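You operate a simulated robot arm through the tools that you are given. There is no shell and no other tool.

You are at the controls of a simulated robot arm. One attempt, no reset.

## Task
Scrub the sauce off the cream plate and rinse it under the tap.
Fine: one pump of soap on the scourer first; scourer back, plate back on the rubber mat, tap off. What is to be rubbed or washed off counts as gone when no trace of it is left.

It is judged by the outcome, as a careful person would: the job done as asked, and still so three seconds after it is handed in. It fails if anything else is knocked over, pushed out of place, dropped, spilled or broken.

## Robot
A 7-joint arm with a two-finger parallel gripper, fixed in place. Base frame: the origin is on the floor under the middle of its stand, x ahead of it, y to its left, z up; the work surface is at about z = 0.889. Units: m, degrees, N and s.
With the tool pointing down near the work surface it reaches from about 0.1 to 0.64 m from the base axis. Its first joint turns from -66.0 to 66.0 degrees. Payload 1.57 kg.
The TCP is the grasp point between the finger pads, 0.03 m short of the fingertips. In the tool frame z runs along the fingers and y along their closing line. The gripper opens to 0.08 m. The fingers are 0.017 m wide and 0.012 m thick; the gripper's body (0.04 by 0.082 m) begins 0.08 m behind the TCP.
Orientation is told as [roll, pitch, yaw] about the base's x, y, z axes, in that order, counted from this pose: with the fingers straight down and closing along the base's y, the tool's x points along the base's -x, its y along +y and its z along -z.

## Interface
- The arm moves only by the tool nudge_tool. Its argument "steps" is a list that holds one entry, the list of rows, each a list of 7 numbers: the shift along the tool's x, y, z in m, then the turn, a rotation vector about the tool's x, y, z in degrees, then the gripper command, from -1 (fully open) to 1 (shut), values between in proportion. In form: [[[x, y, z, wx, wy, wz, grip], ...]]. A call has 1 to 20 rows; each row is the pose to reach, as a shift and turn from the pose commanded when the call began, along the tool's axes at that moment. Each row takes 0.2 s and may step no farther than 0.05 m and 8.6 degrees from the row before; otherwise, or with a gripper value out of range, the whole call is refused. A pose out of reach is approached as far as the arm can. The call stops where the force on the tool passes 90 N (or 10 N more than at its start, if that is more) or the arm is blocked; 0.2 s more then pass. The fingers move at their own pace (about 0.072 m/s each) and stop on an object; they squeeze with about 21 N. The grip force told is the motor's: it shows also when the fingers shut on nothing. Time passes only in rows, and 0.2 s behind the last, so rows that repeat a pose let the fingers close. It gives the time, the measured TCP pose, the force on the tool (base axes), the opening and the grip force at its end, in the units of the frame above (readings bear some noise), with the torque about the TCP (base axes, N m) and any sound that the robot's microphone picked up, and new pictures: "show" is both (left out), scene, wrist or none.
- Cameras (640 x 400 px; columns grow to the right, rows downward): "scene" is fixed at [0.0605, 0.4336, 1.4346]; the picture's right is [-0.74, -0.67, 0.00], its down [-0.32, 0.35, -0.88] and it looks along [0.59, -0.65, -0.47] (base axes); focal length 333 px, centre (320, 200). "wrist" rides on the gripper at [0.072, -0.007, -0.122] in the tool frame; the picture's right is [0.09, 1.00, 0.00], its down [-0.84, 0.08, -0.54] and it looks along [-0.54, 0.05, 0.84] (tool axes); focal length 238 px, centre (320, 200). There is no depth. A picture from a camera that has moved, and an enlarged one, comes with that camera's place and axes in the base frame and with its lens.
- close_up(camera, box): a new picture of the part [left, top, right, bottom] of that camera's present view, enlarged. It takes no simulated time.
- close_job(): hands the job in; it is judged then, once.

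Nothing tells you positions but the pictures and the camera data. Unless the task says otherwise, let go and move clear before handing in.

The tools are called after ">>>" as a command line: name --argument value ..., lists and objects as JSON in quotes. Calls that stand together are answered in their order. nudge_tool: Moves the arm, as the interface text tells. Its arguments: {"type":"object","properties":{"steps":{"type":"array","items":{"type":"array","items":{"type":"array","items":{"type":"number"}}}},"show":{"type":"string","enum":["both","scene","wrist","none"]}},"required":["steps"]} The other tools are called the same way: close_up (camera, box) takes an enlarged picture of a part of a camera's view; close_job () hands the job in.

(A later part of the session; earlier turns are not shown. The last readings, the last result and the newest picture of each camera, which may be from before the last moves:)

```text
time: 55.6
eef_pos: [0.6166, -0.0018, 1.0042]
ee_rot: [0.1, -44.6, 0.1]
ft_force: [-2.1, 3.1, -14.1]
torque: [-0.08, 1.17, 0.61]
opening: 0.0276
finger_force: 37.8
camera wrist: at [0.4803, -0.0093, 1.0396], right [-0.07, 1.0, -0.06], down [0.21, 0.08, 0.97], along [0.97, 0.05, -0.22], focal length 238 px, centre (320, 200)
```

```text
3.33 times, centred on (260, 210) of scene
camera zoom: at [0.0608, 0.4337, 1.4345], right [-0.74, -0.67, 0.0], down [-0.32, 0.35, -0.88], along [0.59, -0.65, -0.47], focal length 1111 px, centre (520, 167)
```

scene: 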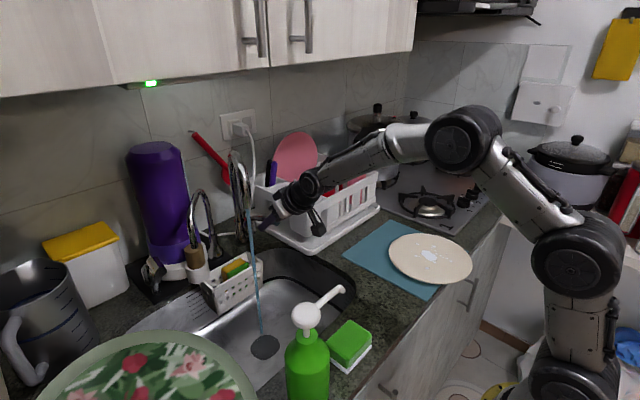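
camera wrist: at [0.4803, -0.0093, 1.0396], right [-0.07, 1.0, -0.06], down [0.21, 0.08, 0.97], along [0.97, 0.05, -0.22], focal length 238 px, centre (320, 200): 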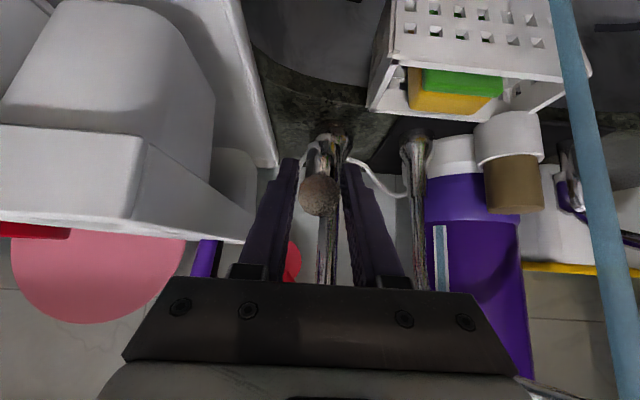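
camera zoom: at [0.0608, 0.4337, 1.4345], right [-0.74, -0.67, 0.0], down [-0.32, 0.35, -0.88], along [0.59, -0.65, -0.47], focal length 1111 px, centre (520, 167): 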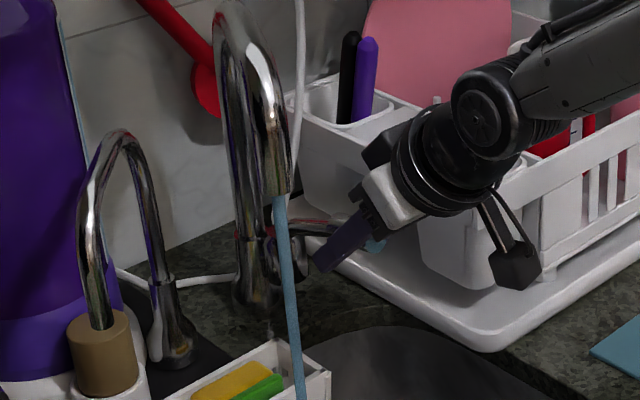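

Water is running from the spout at about (0.558, 0.10). I'll raise the lever a little more so the flow is secure, then release it and check that it stays on.

>>> nudge_tool --steps '[[[-0.0035, 0, -0.0018, 0, 0, 0, 1], [-0.007, 0, -0.0035, 0, 0, 0, 1], [-0.007, 0, -0.0035, 0, 0, 0, 1], [-0.007, 0, -0.0035, 0, 0, 0, -0.1], [-0.007, 0, -0.0035, 0, 0, 0, -0.1], [-0.007, 0, -0.0035, 0, 0, 0, -0.1]]]'

>>> close_up --camera "scene" --box '[200, 150, 320, 270]'

```text
time: 57.0
eef_pos: [0.6202, -0.0037, 1.0145]
ee_rot: [0.0, -45.1, -0.1]
ft_force: [-0.2, 0.1, -0.3]
torque: [0.0, 0.04, 0.02]
opening: 0.0441
finger_force: 0.1
camera wrist: at [0.4837, -0.0102, 1.0495], right [-0.06, 1.0, -0.07], down [0.21, 0.08, 0.98], along [0.98, 0.05, -0.21], focal length 238 px, centre (320, 200)
```

scene: 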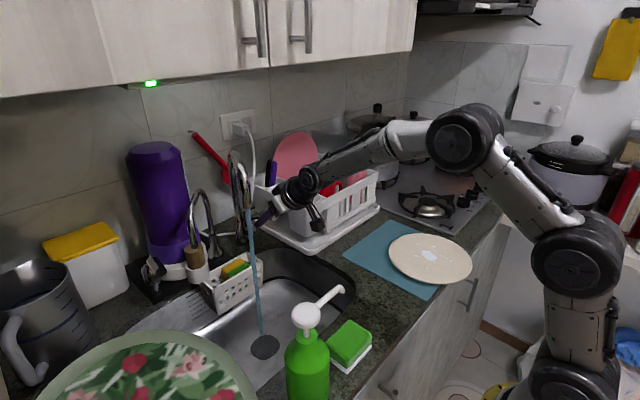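
wrist: 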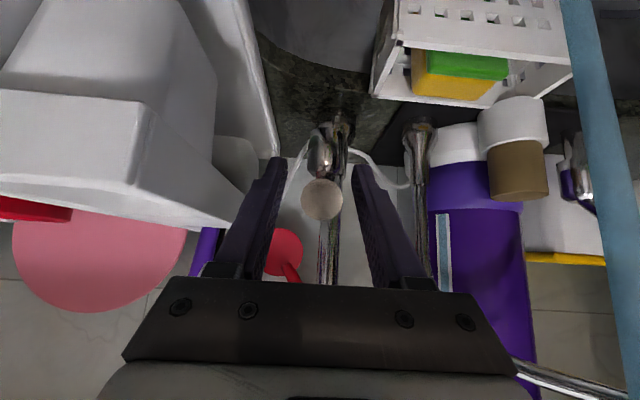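

```text
3.33 times, centred on (260, 210) of scene
camera zoom: at [0.0605, 0.4336, 1.4346], right [-0.74, -0.67, 0.0], down [-0.32, 0.35, -0.88], along [0.59, -0.65, -0.47], focal length 1111 px, centre (520, 167)
```

zoom: 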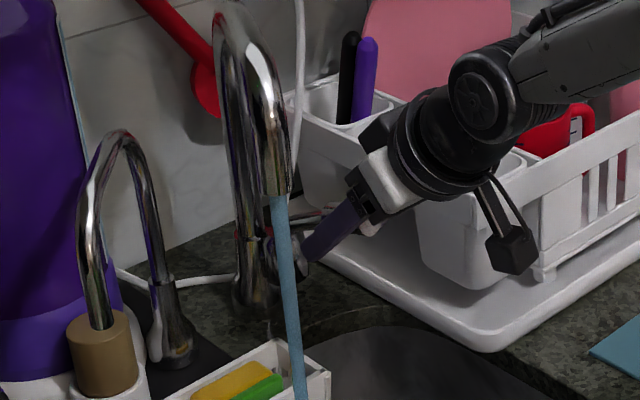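

The tap stays on by itself. I'll back away from the lever, then swing the hand round to look at the plate edge-on and measure the gap under its rim before gripping it.

>>> nudge_tool --steps '[[[0, 0, -0.04, 0, 0, 0, -0.1], [0, 0, -0.08, 0, 0, 0, -0.1], [0, 0, -0.12, 0, 0, 0, -0.1], [0, 0, -0.16, 0, 0, 0, -0.1], [0, 0, -0.16, 0, 0, 0, -0.1]]]' --show "none"

>>> nudge_tool --steps '[[[0.0081, -0.0042, -0.0045, 5.3, 0, 5.3, -1], [0.0161, -0.0083, -0.0091, 10.6, 0, 10.6, -1], [0.0242, -0.0125, -0.0136, 15.9, 0, 15.9, -1], [0.0323, -0.0167, -0.0181, 21.2, 0, 21.2, -1], [0.0404, -0.0208, -0.0227, 26.5, 0, 26.5, -1], [0.0485, -0.025, -0.0272, 31.8, 0, 31.8, -1], [0.0565, -0.0292, -0.0317, 37.1, 0, 37.1, -1], [0.0646, -0.0333, -0.0363, 42.4, 0, 42.4, -1], [0.0727, -0.0375, -0.0408, 47.7, 0, 47.7, -1], [0.0808, -0.0417, -0.0453, 53, 0, 53, -1], [0.0888, -0.0458, -0.0499, 58.3, 0, 58.3, -1], [0.0969, -0.05, -0.0544, 63.6, 0, 63.6, -1], [0.0969, -0.05, -0.0544, 63.6, 0, 63.6, -1]]]'

```text
time: 58.2
eef_pos: [0.5054, -0.0023, 1.1283]
ee_rot: [0.0, -45.0, -0.1]
ft_force: [-0.3, 0.0, 0.0]
torque: [0.0, 0.01, 0.03]
opening: 0.0439
finger_force: 0.1
```

```text
time: 61.0
eef_pos: [0.4005, -0.0538, 1.0966]
ee_rot: [0.1, -44.9, -90.2]
ft_force: [0.0, 0.4, 0.0]
torque: [-0.02, -0.01, -0.03]
opening: 0.08
finger_force: 0.0
camera wrist: at [0.3943, 0.0833, 1.1321], right [1.0, 0.06, -0.06], down [0.08, -0.21, 0.97], along [0.05, -0.98, -0.21], focal length 238 px, centre (320, 200)
```

scene: 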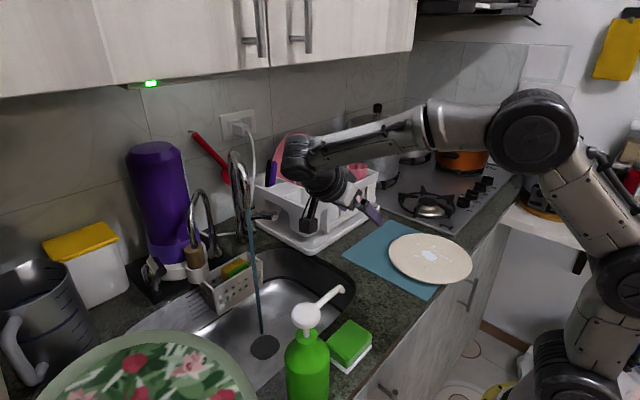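
wrist: 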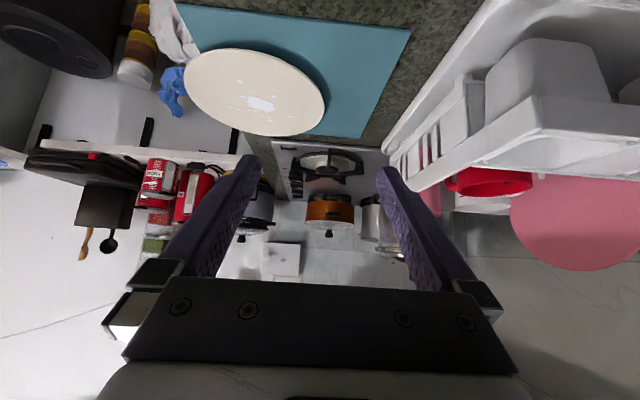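

>>> nudge_tool --steps '[[[0.025, -0.005, 0.025, 0, 0, 0, -1], [0.05, -0.01, 0.05, 0, 0, 0, -1], [0.075, -0.015, 0.075, 0, -3, 0, -1], [0.1, -0.015, 0.1, 0, -6, 0, -1], [0.1, -0.015, 0.1, 0, -6, 0, -1]]]' --show "wrist"

>>> close_up --camera "wrist" --box '[150, 30, 400, 190]'

```text
time: 62.2
eef_pos: [0.3839, -0.0536, 0.9532]
ee_rot: [0.1, -50.9, -90.1]
ft_force: [-1.0, 1.2, -0.8]
torque: [0.02, 0.0, -0.01]
opening: 0.08
finger_force: 0.1
camera wrist: at [0.3785, 0.0858, 0.9739], right [1.0, 0.06, -0.07], down [0.08, -0.11, 0.99], along [0.05, -0.99, -0.11], focal length 238 px, centre (320, 200)
```

wrist: 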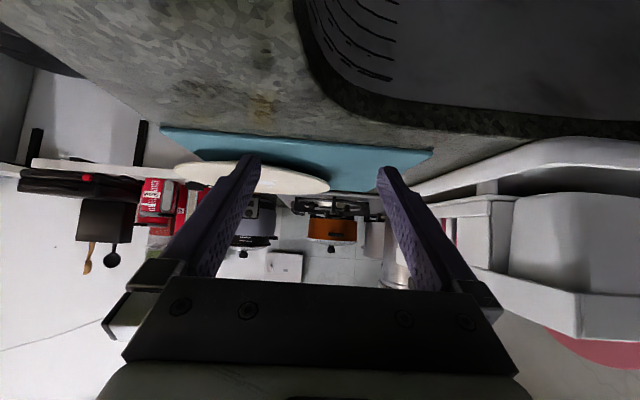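

```text
2.50 times, centred on (275, 110) of wrist
camera zoom: at [0.3785, 0.0858, 0.9739], right [1.0, 0.06, -0.07], down [0.08, -0.11, 0.99], along [0.05, -0.99, -0.11], focal length 596 px, centre (432, 425)
```

zoom: 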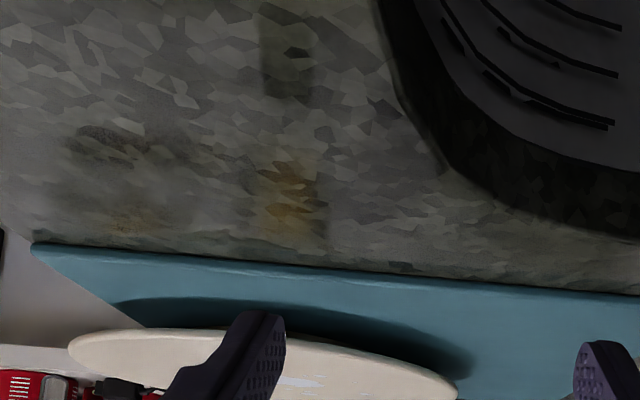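

>>> nudge_tool --steps '[[[-0.005, -0.004, 0.012, 0, -5, 0, 1], [-0.0102, -0.009, 0.0252, 0, -11, 0, 1], [-0.0102, -0.009, 0.0252, 0, -11, 0, 1], [-0.0102, -0.009, 0.0252, 0, -11, 0, 1]]]' --show "wrist"

>>> close_up --camera "wrist" --box '[100, 80, 360, 250]'

```text
time: 63.2
eef_pos: [0.3756, -0.0798, 0.946]
ee_rot: [0.0, -62.0, -90.1]
ft_force: [0.5, 0.8, -0.4]
torque: [-0.04, 0.01, -0.01]
opening: 0.0
finger_force: 20.8
camera wrist: at [0.3691, 0.0617, 0.9393], right [1.0, 0.04, -0.08], down [0.08, 0.09, 0.99], along [0.05, -1.0, 0.08], focal length 238 px, centre (320, 200)
```

wrist: 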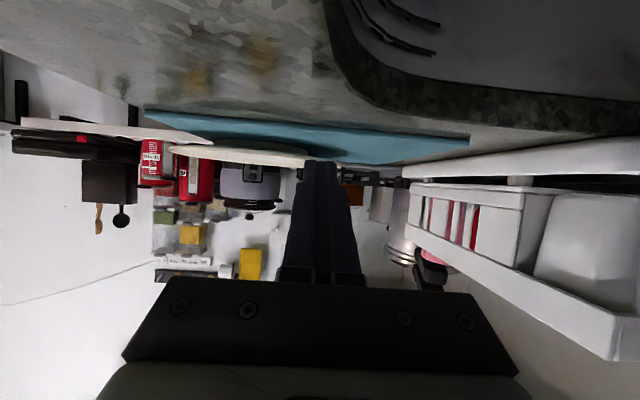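

```text
2.35 times, centred on (230, 165) of wrist
camera zoom: at [0.3691, 0.0617, 0.9393], right [1.0, 0.04, -0.08], down [0.08, 0.09, 0.99], along [0.05, -1.0, 0.08], focal length 561 px, centre (532, 282)
```

zoom: 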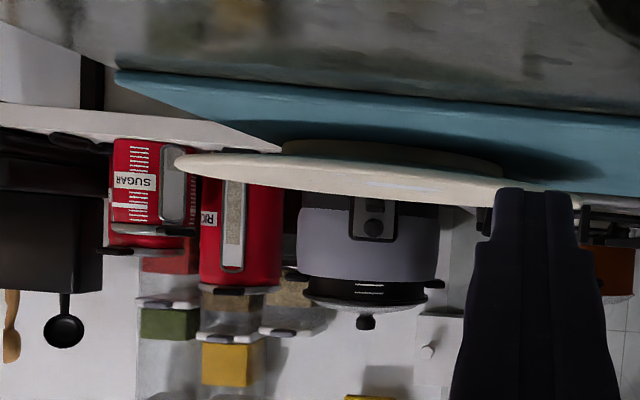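

>>> close_up --camera "scene" --box '[220, 100, 560, 400]'

>>> close_up --camera "wrist" --box '[160, 120, 320, 200]'

```text
1.33 times, centred on (390, 250) of scene
camera zoom: at [0.0605, 0.4336, 1.4346], right [-0.74, -0.67, 0.0], down [-0.32, 0.35, -0.88], along [0.59, -0.65, -0.47], focal length 444 px, centre (227, 133)
```

zoom: 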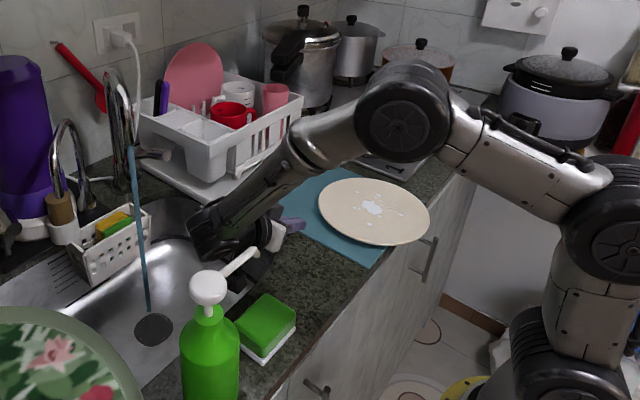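

```text
4.00 times, centred on (240, 160) of wrist
camera zoom: at [0.3691, 0.0617, 0.9393], right [1.0, 0.04, -0.08], down [0.08, 0.09, 0.99], along [0.05, -1.0, 0.08], focal length 953 px, centre (640, 360)
```

zoom: 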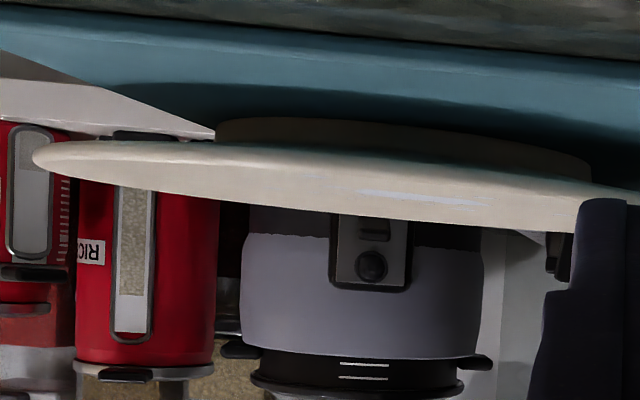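

>>> close_up --camera "wrist" --box '[165, 140, 245, 185]'

>>> close_up --camera "wrist" --box '[235, 140, 315, 185]'

```text
8.00 times, centred on (205, 162) of wrist
camera zoom: at [0.3691, 0.0617, 0.9393], right [1.0, 0.04, -0.08], down [0.08, 0.09, 0.99], along [0.05, -1.0, 0.08], focal length 1907 px, centre (1240, 500)
```

zoom: 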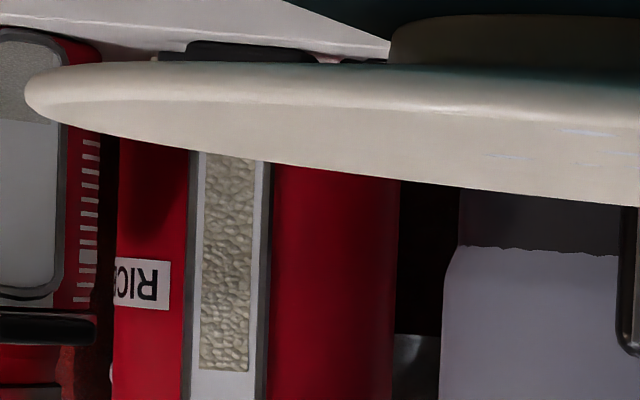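

```text
8.00 times, centred on (275, 162) of wrist
camera zoom: at [0.3691, 0.0617, 0.9393], right [1.0, 0.04, -0.08], down [0.08, 0.09, 0.99], along [0.05, -1.0, 0.08], focal length 1907 px, centre (680, 500)
```

zoom: 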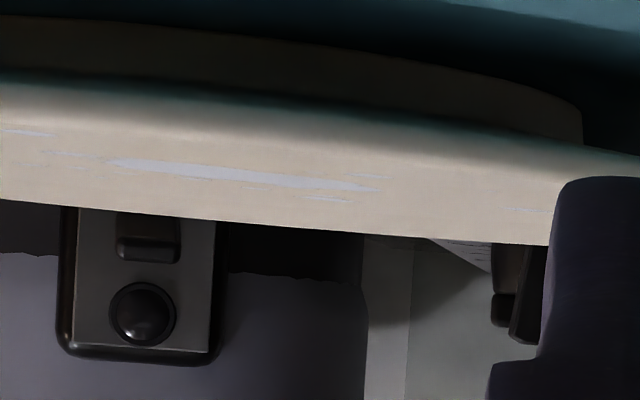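

The plate is a flat disc about 6 mm thick (top z ≈ 0.921) on a foot ring 12 mm high with radius ≈ 0.057, so about 4 cm of rim can be gripped. I'll roll the gripper so the fingers close vertically, first rising and moving away from the nozzle.

>>> nudge_tool --steps '[[[-0.0102, -0.0066, -0.0009, 0, 0, 0, 1], [-0.0306, -0.0132, -0.0018, 0, 0, 0, 1], [-0.0509, -0.0198, -0.0026, 0, 0, 0, 1], [-0.0713, -0.033, -0.0044, 0, 0, 0, 1], [-0.0916, -0.0462, -0.0066, 0, 0, 0, 1], [-0.1018, -0.066, -0.0088, 0, 0, 0, 1], [-0.1018, -0.066, -0.0088, 0, 0, 8, 1], [-0.1018, -0.066, -0.0088, 0, 0, 16, 1], [-0.1018, -0.066, -0.0088, 0, 0, 24, 1], [-0.1018, -0.066, -0.0088, 0, 0, 32, 1], [-0.1018, -0.066, -0.0088, 0, 0, 40, 1], [-0.1018, -0.066, -0.0088, 0, 0, 48, 1], [-0.1018, -0.066, -0.0088, 0, 0, 56, 1], [-0.1018, -0.066, -0.0088, 0, 0, 64, 1], [-0.1018, -0.066, -0.0088, 0, 0, 72, 1], [-0.1018, -0.066, -0.0088, 0, 0, 80, 1], [-0.1018, -0.066, -0.0088, 0, 0, 88, 1], [-0.1018, -0.066, -0.0088, 0, 0, 90, 1], [-0.1018, -0.066, -0.0088, 0, 0, 90, 1]]]'

```text
time: 67.2
eef_pos: [0.3433, -0.2078, 1.2019]
ee_rot: [61.9, -0.1, -180.0]
ft_force: [-0.2, 0.4, -0.1]
torque: [0.01, 0.0, -0.02]
opening: 0.0001
finger_force: 21.1
out of reach, approached as far as the arm can: row 13, 14, 15, 16, 17, 18, 19
camera wrist: at [0.415, -0.0984, 1.253], right [0.09, -0.47, 0.88], down [-0.84, 0.44, 0.33], along [-0.54, -0.76, -0.35], focal length 238 px, centre (320, 200)
```

scene: 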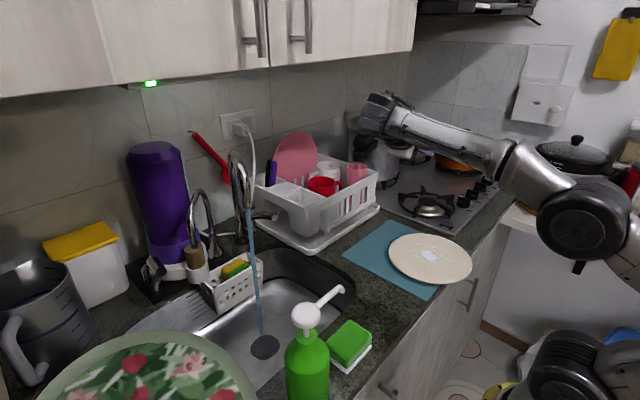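
wrist: 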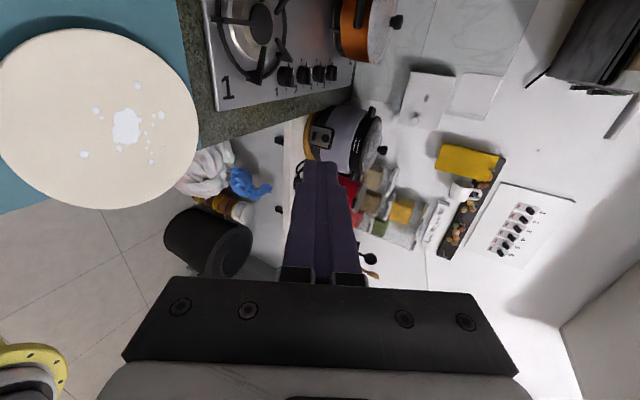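

That roll direction is out of reach at this position, so the arm stopped high and clear. I'll roll back and try the opposite direction.

>>> nudge_tool --steps '[[[0, 0, 0, 0, 0, -8, 1], [0, 0, 0, 0, 0, -16, 1], [0, 0, 0, 0, 0, -24, 1], [0, 0, 0, 0, 0, -32, 1], [0, 0, 0, 0, 0, -40, 1], [0, 0, 0, 0, 0, -48, 1], [0, 0, 0, 0, 0, -56, 1], [0, 0, 0, 0, 0, -64, 1], [0, 0, 0, 0, 0, -72, 1], [0, 0, 0, 0, 0, -80, 1], [0, 0, 0, 0, 0, -88, 1], [0, 0, 0, 0, 0, -90, 1], [0, 0, 0, 0, 0, -90, 1]]]'

```text
time: 70.0
eef_pos: [0.3382, -0.2055, 1.1991]
ee_rot: [-0.1, -62.0, -89.8]
ft_force: [0.6, -0.1, -0.1]
torque: [0.02, 0.02, -0.02]
opening: 0.0
finger_force: 21.4
camera wrist: at [0.3312, -0.0636, 1.1925], right [1.0, 0.04, -0.08], down [0.08, 0.09, 0.99], along [0.05, -1.0, 0.08], focal length 238 px, centre (320, 200)
```

scene: 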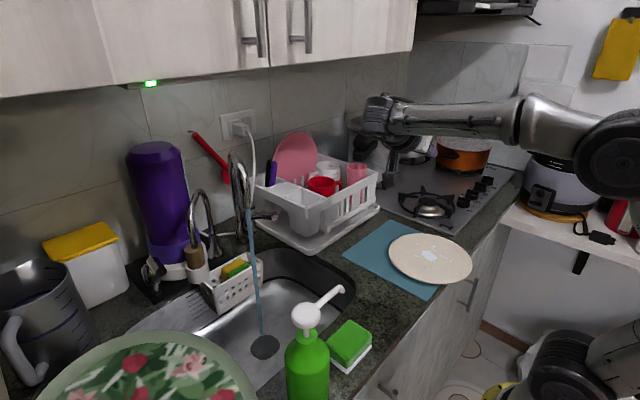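
wrist: 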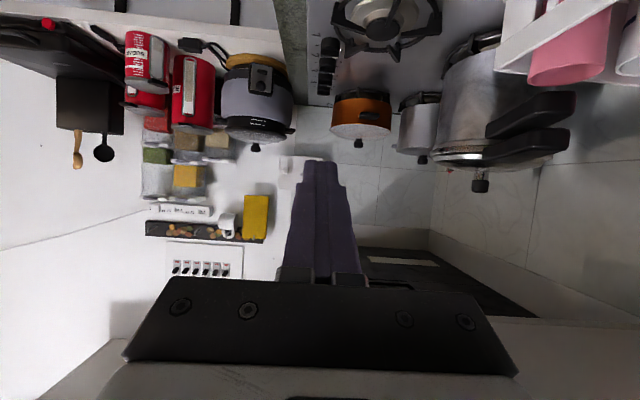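

>>> nudge_tool --steps '[[[0, 0, 0, 0, 0, -8, 1], [0, 0, 0, 0, 0, -16, 1], [0, 0, 0, 0, 0, -24, 1], [0, 0, 0, 0, 0, -32, 1], [0, 0, 0, 0, 0, -40, 1], [0, 0, 0, 0, 0, -48, 1], [0, 0, 0, 0, 0, -56, 1], [0, 0, 0, 0, 0, -64, 1], [0, 0, 0, 0, 0, -72, 1], [0, 0, 0, 0, 0, -80, 1], [0, 0, 0, 0, 0, -88, 1], [0, 0, 0, 0, 0, -90, 1], [0, 0, 0, 0, 0, -90, 1]]]'

```text
time: 72.8
eef_pos: [0.3364, -0.2047, 1.1987]
ee_rot: [-62.0, 0.1, 0.0]
ft_force: [0.4, -0.2, 0.1]
torque: [0.0, 0.0, 0.03]
opening: 0.0
finger_force: 21.2
camera wrist: at [0.2656, -0.1003, 1.2626], right [-0.09, 0.47, -0.88], down [0.84, 0.52, 0.19], along [0.54, -0.72, -0.44], focal length 238 px, centre (320, 200)
```

scene: 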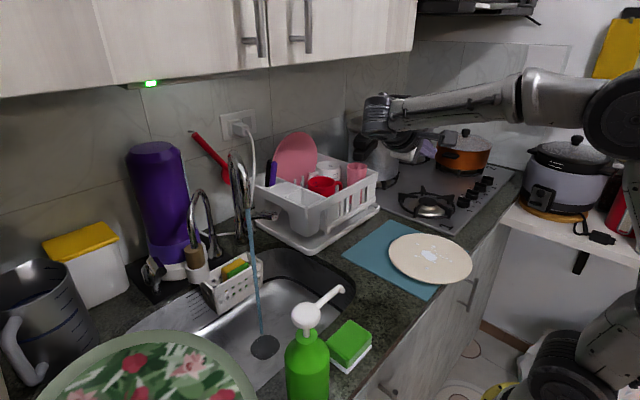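
wrist: 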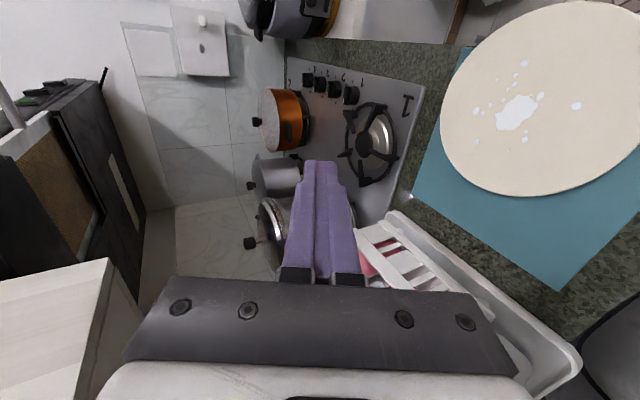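

This roll direction works. I'll lower toward the plate's near side in this orientation, checking reach as I go.

>>> nudge_tool --steps '[[[0.0054, 0.0343, -0.001, 0, 0, 0, 1], [0.0108, 0.0686, -0.0021, 0, 0, 0, 1], [0.0162, 0.1029, -0.0031, 0, 0, 0, 1], [0.0216, 0.1372, -0.0042, 0, 0, 0, 1], [0.027, 0.1715, -0.0052, 0, 0, 0, 1], [0.027, 0.1715, -0.0052, 0, 0, 0, 1]]]'

```text
time: 74.2
eef_pos: [0.3081, -0.1182, 1.0493]
ee_rot: [-62.0, -0.1, 0.0]
ft_force: [0.4, 0.3, 0.2]
torque: [-0.01, 0.0, 0.01]
opening: 0.0
finger_force: 21.3
camera wrist: at [0.2378, -0.0138, 1.112], right [-0.09, 0.47, -0.88], down [0.84, 0.51, 0.19], along [0.54, -0.72, -0.44], focal length 238 px, centre (320, 200)
```

scene: 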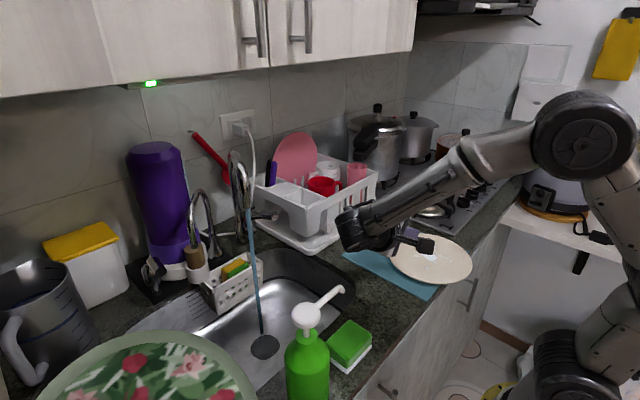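
wrist: 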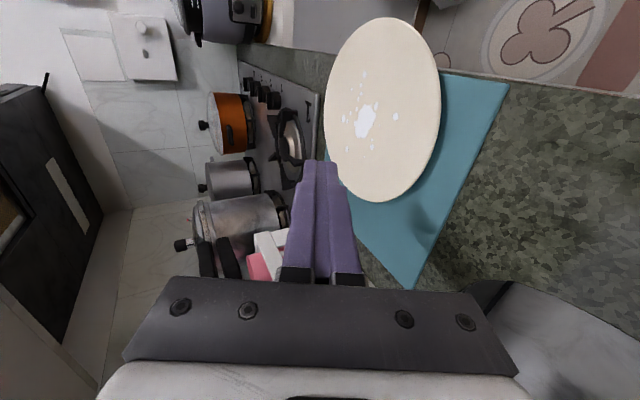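

The gripper now closes vertically and points toward the plate. To keep the wrist away from the nozzle I'll turn the approach 18° so it runs radially from the sink side, open the fingers about 3 cm, and come lower.

>>> nudge_tool --steps '[[[-0.012, 0, 0, 0, 3.97, 2.11, 0.25], [-0.024, 0, 0, 0, 7.95, 4.22, 0.25], [-0.036, 0.02, 0.002, 0, 11.9, 6.3, 0.25], [-0.049, 0.045, 0.005, 0, 15.9, 8.45, 0.25], [-0.049, 0.074, 0.0077, 0, 15.9, 8.45, 0.25], [-0.049, 0.074, 0.0077, 0, 15.9, 8.45, 0.25]]]'

>>> close_up --camera "scene" --box '[260, 150, 500, 380]'

```text
time: 75.6
eef_pos: [0.3602, -0.0925, 0.9808]
ee_rot: [-62.1, 0.0, -18.2]
ft_force: [-0.4, -0.6, 0.6]
torque: [-0.01, -0.03, 0.01]
opening: 0.0302
finger_force: 0.1
camera wrist: at [0.3243, 0.0296, 1.0442], right [0.06, 0.47, -0.88], down [0.95, 0.23, 0.19], along [0.29, -0.85, -0.44], focal length 238 px, centre (320, 200)
```

scene: 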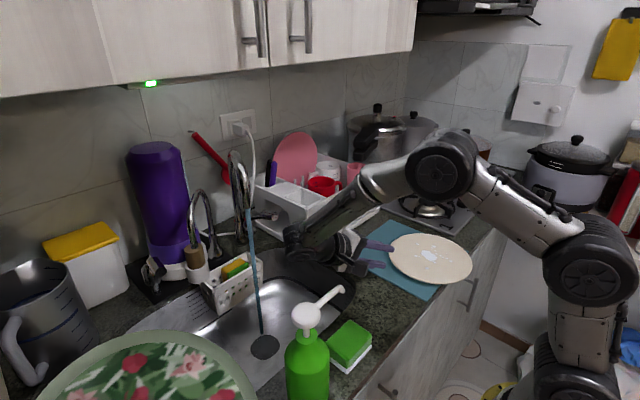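
wrist: 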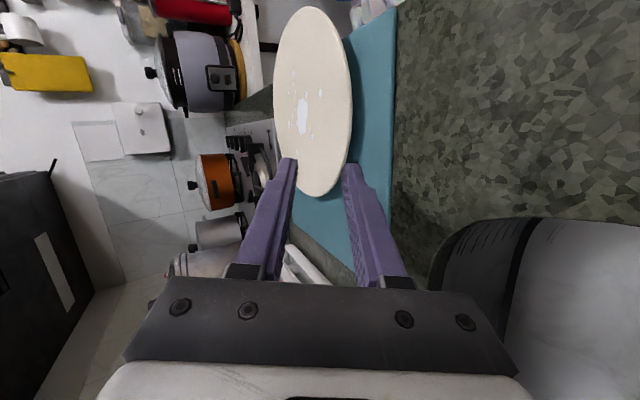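

```text
1.74 times, centred on (380, 265) of scene
camera zoom: at [0.0605, 0.4336, 1.4346], right [-0.74, -0.67, 0.0], down [-0.32, 0.35, -0.88], along [0.59, -0.65, -0.47], focal length 579 px, centre (216, 87)
```

zoom: 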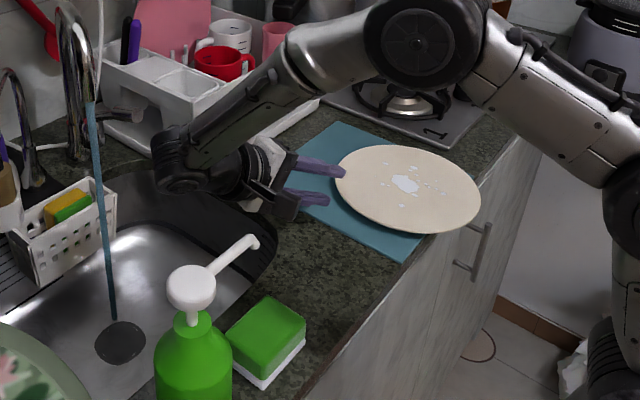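

>>> nudge_tool --steps '[[[0.001, 0.0082, 0.0133, 0, 0, 0, 0.25], [0.003, 0.0164, 0.0267, 0, 0, 0, 0.25], [0.003, 0.0164, 0.0401, 0, 0, 0, 0.25], [0.003, 0.0164, 0.0401, 0, 0, 0, 0.25]]]' --show "wrist"

>>> close_up --camera "wrist" --box '[240, 60, 440, 260]'

>>> close_up --camera "scene" --box '[330, 200, 490, 300]'

```text
time: 76.6
eef_pos: [0.348, -0.1154, 0.9502]
ee_rot: [-62.1, 0.0, -18.0]
ft_force: [0.7, 0.0, -0.3]
torque: [0.0, 0.02, 0.01]
opening: 0.0298
finger_force: 0.0
camera wrist: at [0.3122, 0.0047, 1.0117], right [0.06, 0.47, -0.88], down [0.95, 0.23, 0.19], along [0.29, -0.85, -0.44], focal length 238 px, centre (320, 200)
```

wrist: 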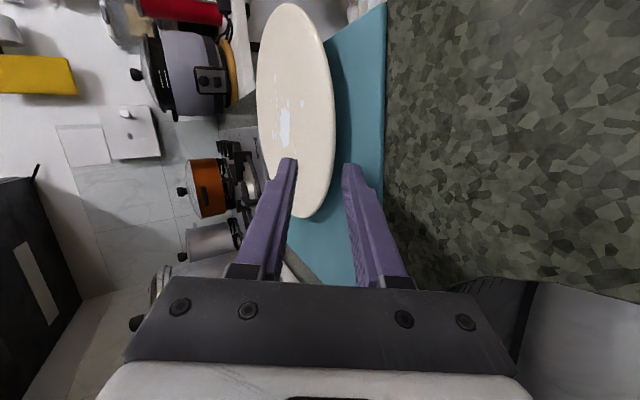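

```text
2.00 times, centred on (340, 160) of wrist
camera zoom: at [0.3122, 0.0047, 1.0117], right [0.06, 0.47, -0.88], down [0.95, 0.23, 0.19], along [0.29, -0.85, -0.44], focal length 477 px, centre (280, 280)
```

zoom: 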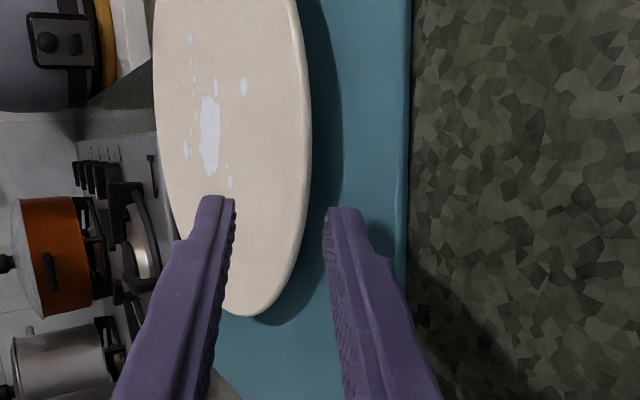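

```text
4.00 times, centred on (410, 250) of scene
camera zoom: at [0.0605, 0.4336, 1.4346], right [-0.74, -0.67, 0.0], down [-0.32, 0.35, -0.88], along [0.59, -0.65, -0.47], focal length 1333 px, centre (-40, 0)
```

zoom: 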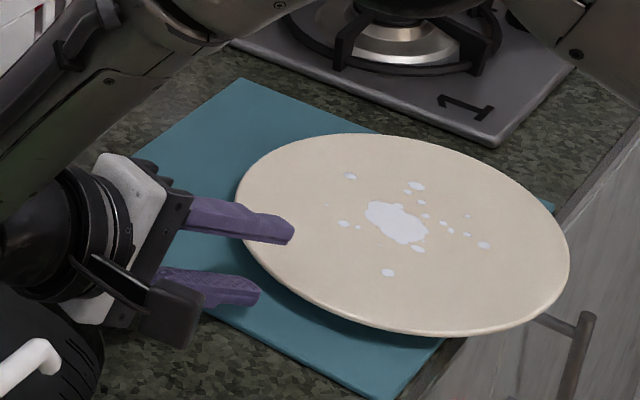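

>>> nudge_tool --steps '[[[0, 0.0022, 0.0012, 0, 0, 0, 0.25], [0, 0.0044, 0.0024, 0, 0, 0, 0.25], [0, 0.0053, 0.0028, 0, 0, 0, 0.25], [0, 0.0053, 0.0028, 0, 0, 0, 0.25]]]' --show "none"

>>> close_up --camera "wrist" --box '[290, 110, 410, 210]'

>>> close_up --camera "scene" --box '[360, 230, 440, 290]'

```text
time: 77.6
eef_pos: [0.3479, -0.1172, 0.9426]
ee_rot: [-62.1, 0.0, -17.9]
ft_force: [0.3, -0.9, -0.6]
torque: [0.01, -0.01, 0.01]
opening: 0.0301
finger_force: 0.1
```

```text
4.00 times, centred on (350, 160) of wrist
camera zoom: at [0.3123, 0.0045, 1.0052], right [0.06, 0.47, -0.88], down [0.95, 0.23, 0.19], along [0.29, -0.85, -0.44], focal length 953 px, centre (200, 360)
```

zoom: 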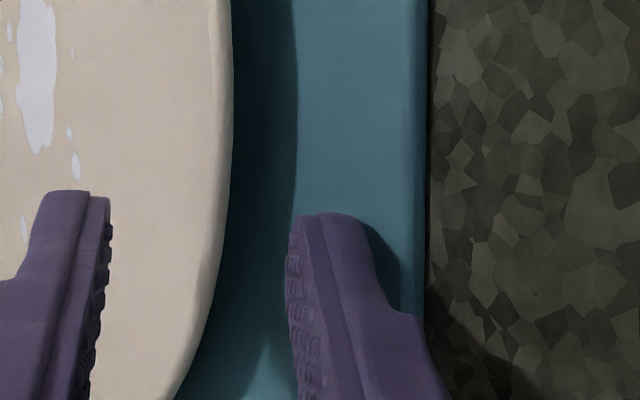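

```text
6.67 times, centred on (400, 260) of scene
camera zoom: at [0.0605, 0.4336, 1.4346], right [-0.74, -0.67, 0.0], down [-0.32, 0.35, -0.88], along [0.59, -0.65, -0.47], focal length 2221 px, centre (-213, -200)
```

zoom: 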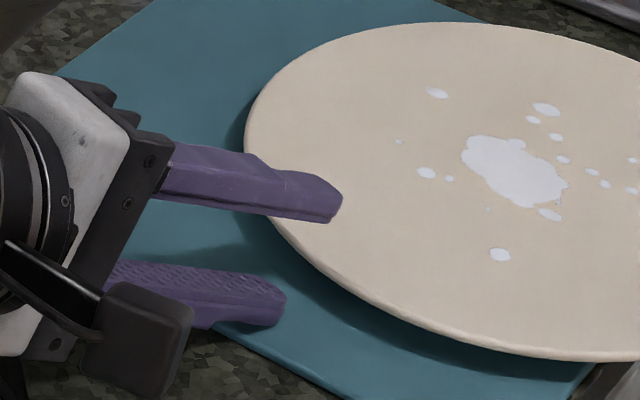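

>>> nudge_tool --steps '[[[0, 0.0013, 0.0007, 0, 0, 0, 0.25], [0, 0.0013, 0.0007, 0, 0, 0, 0.25]]]' --show "none"

>>> nudge_tool --steps '[[[0, 0.0013, 0.0007, 0, 0, 0, 0.25], [0, 0.0013, 0.0007, 0, 0, 0, 0.25]]]' --show "none"

```text
time: 78.2
eef_pos: [0.3477, -0.1173, 0.9406]
ee_rot: [-61.9, -0.1, -18.0]
ft_force: [-1.3, 3.2, 4.4]
torque: [0.04, 0.02, -0.04]
opening: 0.028
finger_force: 0.0
```

```text
time: 78.8
eef_pos: [0.3469, -0.1174, 0.9403]
ee_rot: [-62.0, -0.1, -18.0]
ft_force: [1.8, 1.8, 7.9]
torque: [0.01, 0.0, 0.04]
opening: 0.0262
finger_force: 0.0
```

The lower fingertip just touched the mat (about 8 N), confirming the heights. I'll relieve that, then slide the tip forward under the rim.

>>> nudge_tool --steps '[[[0, -0.0019, -0.001, 0, 0, 0, 0.25], [0, -0.004, 0.003, 0, 0, 0, 0.25], [0, -0.0061, 0.0069, 0, 0, 0, 0.25], [0, -0.0082, 0.0109, 0, 0, 0, 0.25], [0, -0.0103, 0.0149, 0, 0, 0, 0.25], [0, -0.0103, 0.0149, 0, 0, 0, 0.25]]]' --show "none"

>>> close_up --camera "wrist" --box '[250, 110, 410, 230]'

>>> close_up --camera "scene" --box '[360, 230, 440, 290]'

```text
time: 80.2
eef_pos: [0.3413, -0.1338, 0.9416]
ee_rot: [-62.0, 0.0, -18.0]
ft_force: [1.8, 2.6, 3.7]
torque: [0.01, -0.09, 0.01]
opening: 0.0281
finger_force: 0.0
```

```text
3.33 times, centred on (330, 170) of wrist
camera zoom: at [0.3067, -0.0127, 1.0041], right [0.06, 0.47, -0.88], down [0.95, 0.23, 0.19], along [0.29, -0.85, -0.44], focal length 794 px, centre (287, 300)
```

zoom: 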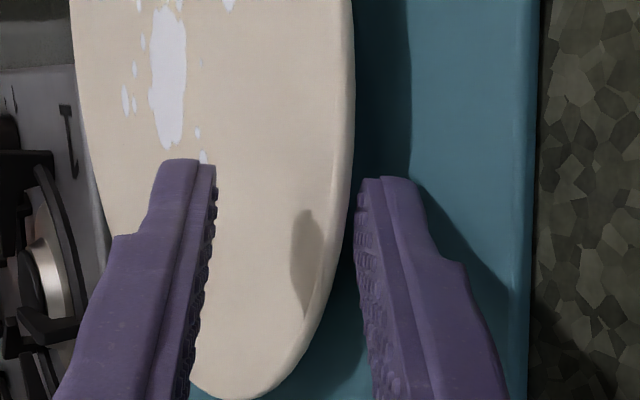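

```text
6.67 times, centred on (400, 260) of scene
camera zoom: at [0.0606, 0.4336, 1.4345], right [-0.74, -0.67, 0.0], down [-0.32, 0.35, -0.88], along [0.59, -0.65, -0.47], focal length 2221 px, centre (-213, -200)
```

zoom: 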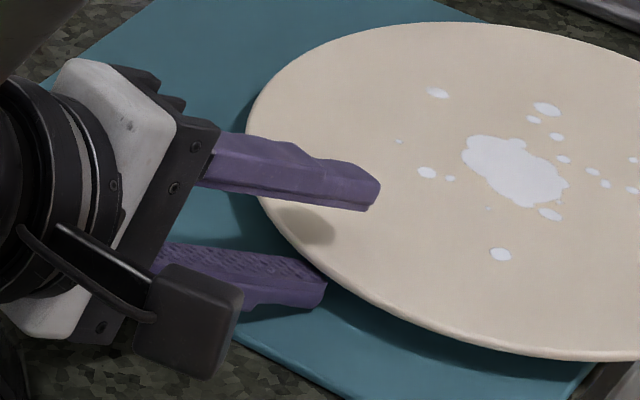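

>>> nudge_tool --steps '[[[0, -0.0023, 0.0022, 0, 0, 0, 0.25], [0, -0.0046, 0.0043, 0, 0, 0, 0.25], [0, -0.0063, 0.0034, 0, 0, 0, 0.25], [0, -0.0063, 0.0034, 0, 0, 0, 0.25]]]' --show "none"

>>> close_up --camera "wrist" --box '[250, 110, 410, 230]'

>>> close_up --camera "scene" --box '[360, 230, 440, 290]'

```text
time: 81.2
eef_pos: [0.3399, -0.1394, 0.9458]
ee_rot: [-62.0, 0.0, -18.0]
ft_force: [0.8, -0.4, -1.5]
torque: [0.0, 0.01, -0.01]
opening: 0.0301
finger_force: 0.1
```

```text
3.33 times, centred on (330, 170) of wrist
camera zoom: at [0.3051, -0.0184, 1.008], right [0.06, 0.47, -0.88], down [0.96, 0.23, 0.19], along [0.29, -0.85, -0.44], focal length 794 px, centre (287, 300)
```

zoom: 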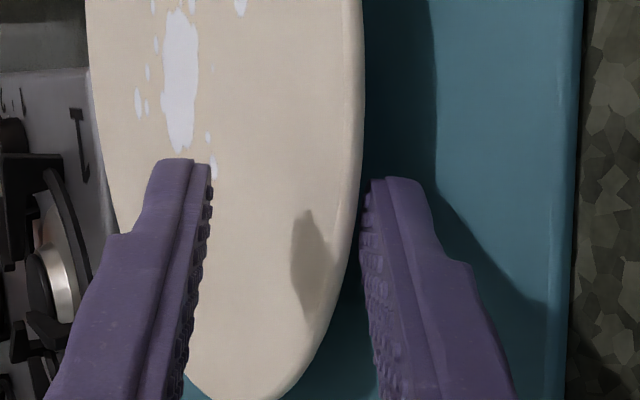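

```text
6.67 times, centred on (400, 260) of scene
camera zoom: at [0.0605, 0.4336, 1.4346], right [-0.74, -0.67, 0.0], down [-0.32, 0.35, -0.88], along [0.59, -0.65, -0.47], focal length 2221 px, centre (-213, -200)
```

zoom: 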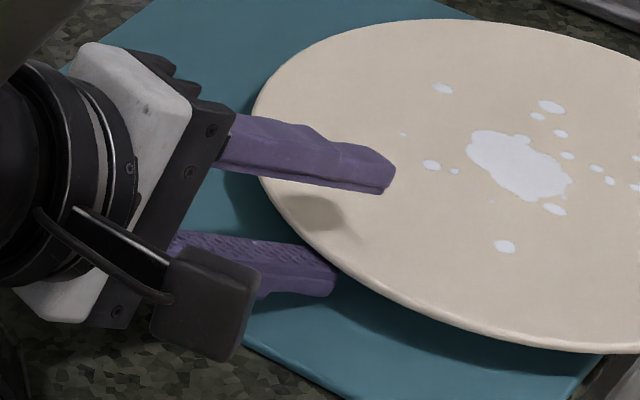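

>>> nudge_tool --steps '[[[0, -0.0026, -0.0014, 0, 0, 0, 0.25], [0, -0.0053, -0.0028, 0, 0, 0, 0.25], [0, -0.0053, -0.0028, 0, 0, 0, 0.25]]]' --show "none"

>>> close_up --camera "wrist" --box '[250, 110, 410, 230]'

>>> close_up --camera "scene" --box '[360, 230, 480, 300]'

```text
time: 82.0
eef_pos: [0.3411, -0.1407, 0.9509]
ee_rot: [-61.9, -0.1, -18.0]
ft_force: [-0.3, 0.5, -0.6]
torque: [0.03, 0.04, -0.01]
opening: 0.0302
finger_force: 0.4
```

```text
3.33 times, centred on (330, 170) of wrist
camera zoom: at [0.3055, -0.0183, 1.014], right [0.06, 0.47, -0.88], down [0.95, 0.23, 0.19], along [0.29, -0.85, -0.44], focal length 794 px, centre (287, 300)
```

zoom: 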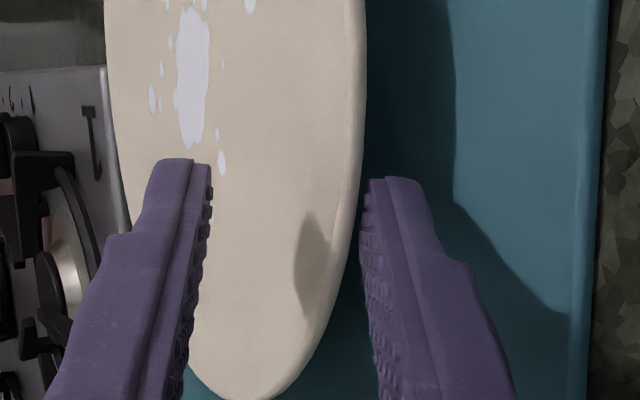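

```text
5.33 times, centred on (420, 265) of scene
camera zoom: at [0.0605, 0.4336, 1.4346], right [-0.74, -0.67, 0.0], down [-0.32, 0.35, -0.88], along [0.59, -0.65, -0.47], focal length 1777 px, centre (-213, -147)
```

zoom: 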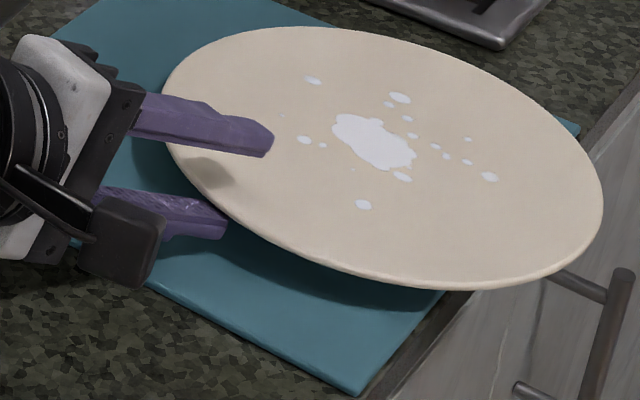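

The near rim is lifting with the lower fingertip. I'll flatten the tool angle from 28° to 12° about the fingertip, so the finger can slide in deeper along the underside.

>>> nudge_tool --steps '[[[0, 0.0015, -0.0012, 4, 0, 0, 0.25], [0, 0.003, -0.0025, 8, 0, 0, 0.25], [0, 0.0046, -0.0034, 12, 0, 0, 0.25], [0, 0.0062, -0.0044, 16, 0, 0, 0.25], [0, 0.0062, -0.0044, 16, 0, 0, 0.25]]]' --show "wrist"

>>> close_up --camera "scene" --box '[340, 220, 480, 310]'

```text
time: 83.2
eef_pos: [0.3425, -0.1344, 0.9481]
ee_rot: [-78.1, 0.1, -18.0]
ft_force: [0.6, -0.2, -0.8]
torque: [0.02, 0.01, 0.0]
opening: 0.0305
finger_force: 0.0
camera wrist: at [0.3111, 0.0008, 0.9793], right [-0.02, 0.22, -0.97], down [0.96, 0.26, 0.04], along [0.26, -0.94, -0.22], focal length 238 px, centre (320, 200)
```

wrist: 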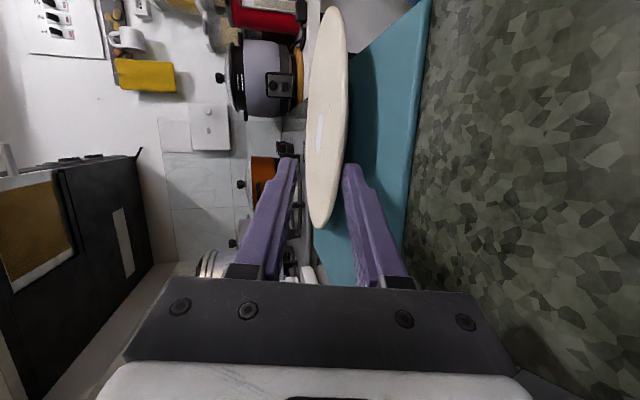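

```text
4.44 times, centred on (410, 265) of scene
camera zoom: at [0.0605, 0.4336, 1.4346], right [-0.74, -0.67, 0.0], down [-0.32, 0.35, -0.88], along [0.59, -0.65, -0.47], focal length 1481 px, centre (-80, -89)
```

zoom: 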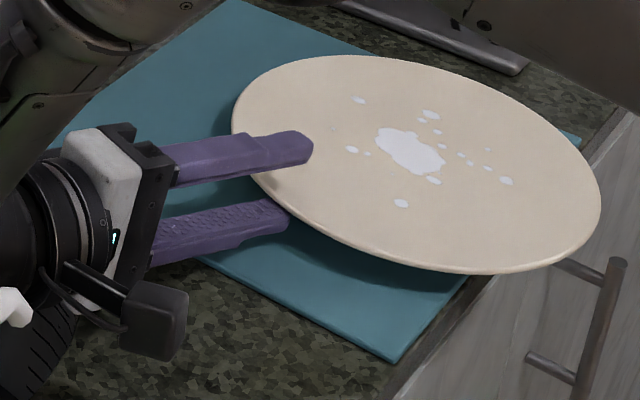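

>>> nudge_tool --steps '[[[0, -0.0001, 0.0066, 0, 0, 0, 0.25], [0, -0.0003, 0.0132, 0, 0, 0, 0.25], [0, -0.0004, 0.0199, 0, 0, 0, 0.25], [0, -0.0004, 0.0199, 0, 0, 0, 0.25]]]' --show "wrist"

>>> close_up --camera "scene" --box '[340, 220, 480, 310]'

>>> close_up --camera "wrist" --box '[250, 0, 410, 260]'

```text
time: 84.2
eef_pos: [0.3358, -0.1525, 0.9438]
ee_rot: [-78.0, 0.1, -18.0]
ft_force: [-0.3, 0.7, -0.2]
torque: [-0.04, -0.01, -0.03]
opening: 0.0304
finger_force: 0.5
camera wrist: at [0.3052, -0.0182, 0.975], right [-0.02, 0.23, -0.97], down [0.96, 0.26, 0.04], along [0.26, -0.94, -0.22], focal length 238 px, centre (320, 200)
```

wrist: 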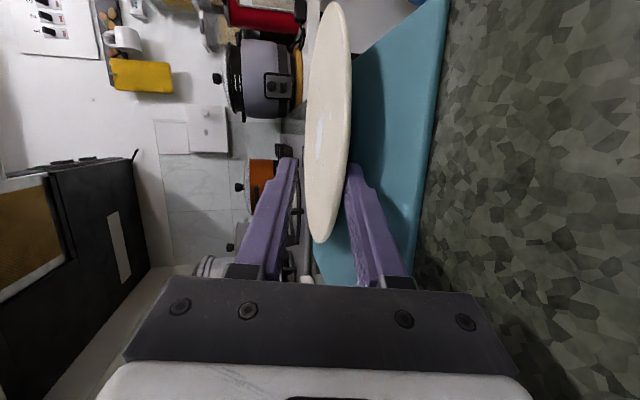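

```text
4.44 times, centred on (410, 265) of scene
camera zoom: at [0.0605, 0.4336, 1.4346], right [-0.74, -0.67, 0.0], down [-0.32, 0.35, -0.88], along [0.59, -0.65, -0.47], focal length 1481 px, centre (-80, -89)
```

zoom: 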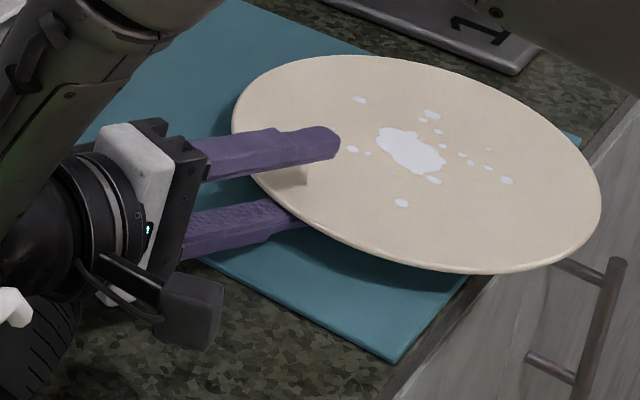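

```text
1.54 times, centred on (330, 130) of wrist
camera zoom: at [0.3052, -0.0182, 0.975], right [-0.02, 0.23, -0.97], down [0.96, 0.26, 0.04], along [0.26, -0.94, -0.22], focal length 367 px, centre (305, 308)
```

zoom: 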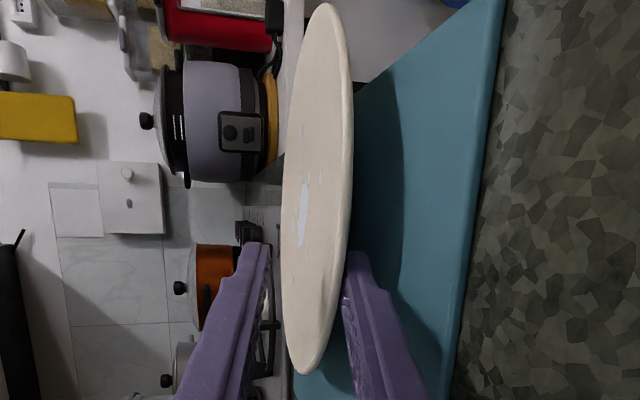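

The lower finger is now about 3 cm under the plate, which hasn't moved. I'll go in slightly further and close while easing the hand down so the plate isn't jerked.

>>> nudge_tool --steps '[[[0, 0, 0.006, 0, 0, 0, 0.25], [0, 0.002, 0.0064, 0, 0, 0, 0.5], [0, 0.004, 0.0068, 0, 0, 0, 0.7], [0, 0.0059, 0.0072, 0, 0, 0, 1], [0, 0.0059, 0.0072, 0, 0, 0, 1], [0, 0.0059, 0.0072, 0, 0, 0, 1]]]' --show "wrist"

>>> close_up --camera "scene" --box '[340, 220, 480, 310]'

>>> close_up --camera "wrist" --box '[250, 0, 410, 260]'

```text
time: 85.6
eef_pos: [0.3339, -0.1576, 0.9366]
ee_rot: [-78.1, 0.0, -18.1]
ft_force: [0.2, 0.8, 1.4]
torque: [0.06, 0.0, 0.1]
opening: 0.0067
finger_force: 20.5
camera wrist: at [0.3027, -0.0236, 0.9681], right [-0.02, 0.23, -0.97], down [0.96, 0.26, 0.04], along [0.26, -0.94, -0.22], focal length 238 px, centre (320, 200)
```

wrist: 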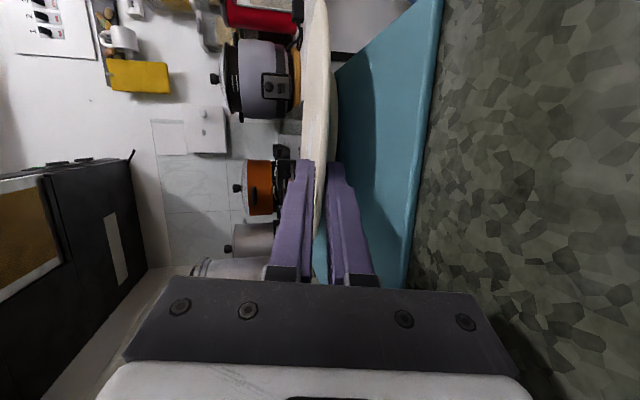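

```text
4.44 times, centred on (410, 265) of scene
camera zoom: at [0.0606, 0.4336, 1.4346], right [-0.74, -0.67, 0.0], down [-0.32, 0.35, -0.88], along [0.59, -0.65, -0.47], focal length 1481 px, centre (-80, -89)
```

zoom: 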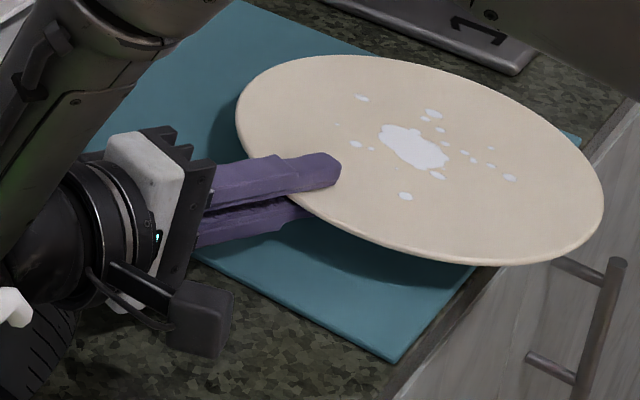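

```text
1.54 times, centred on (330, 130) of wrist
camera zoom: at [0.3027, -0.0236, 0.9681], right [-0.02, 0.23, -0.97], down [0.96, 0.26, 0.04], along [0.26, -0.94, -0.22], focal length 367 px, centre (305, 308)
```

zoom: 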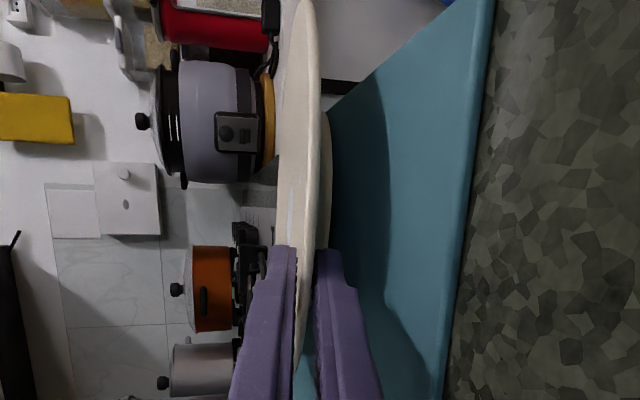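

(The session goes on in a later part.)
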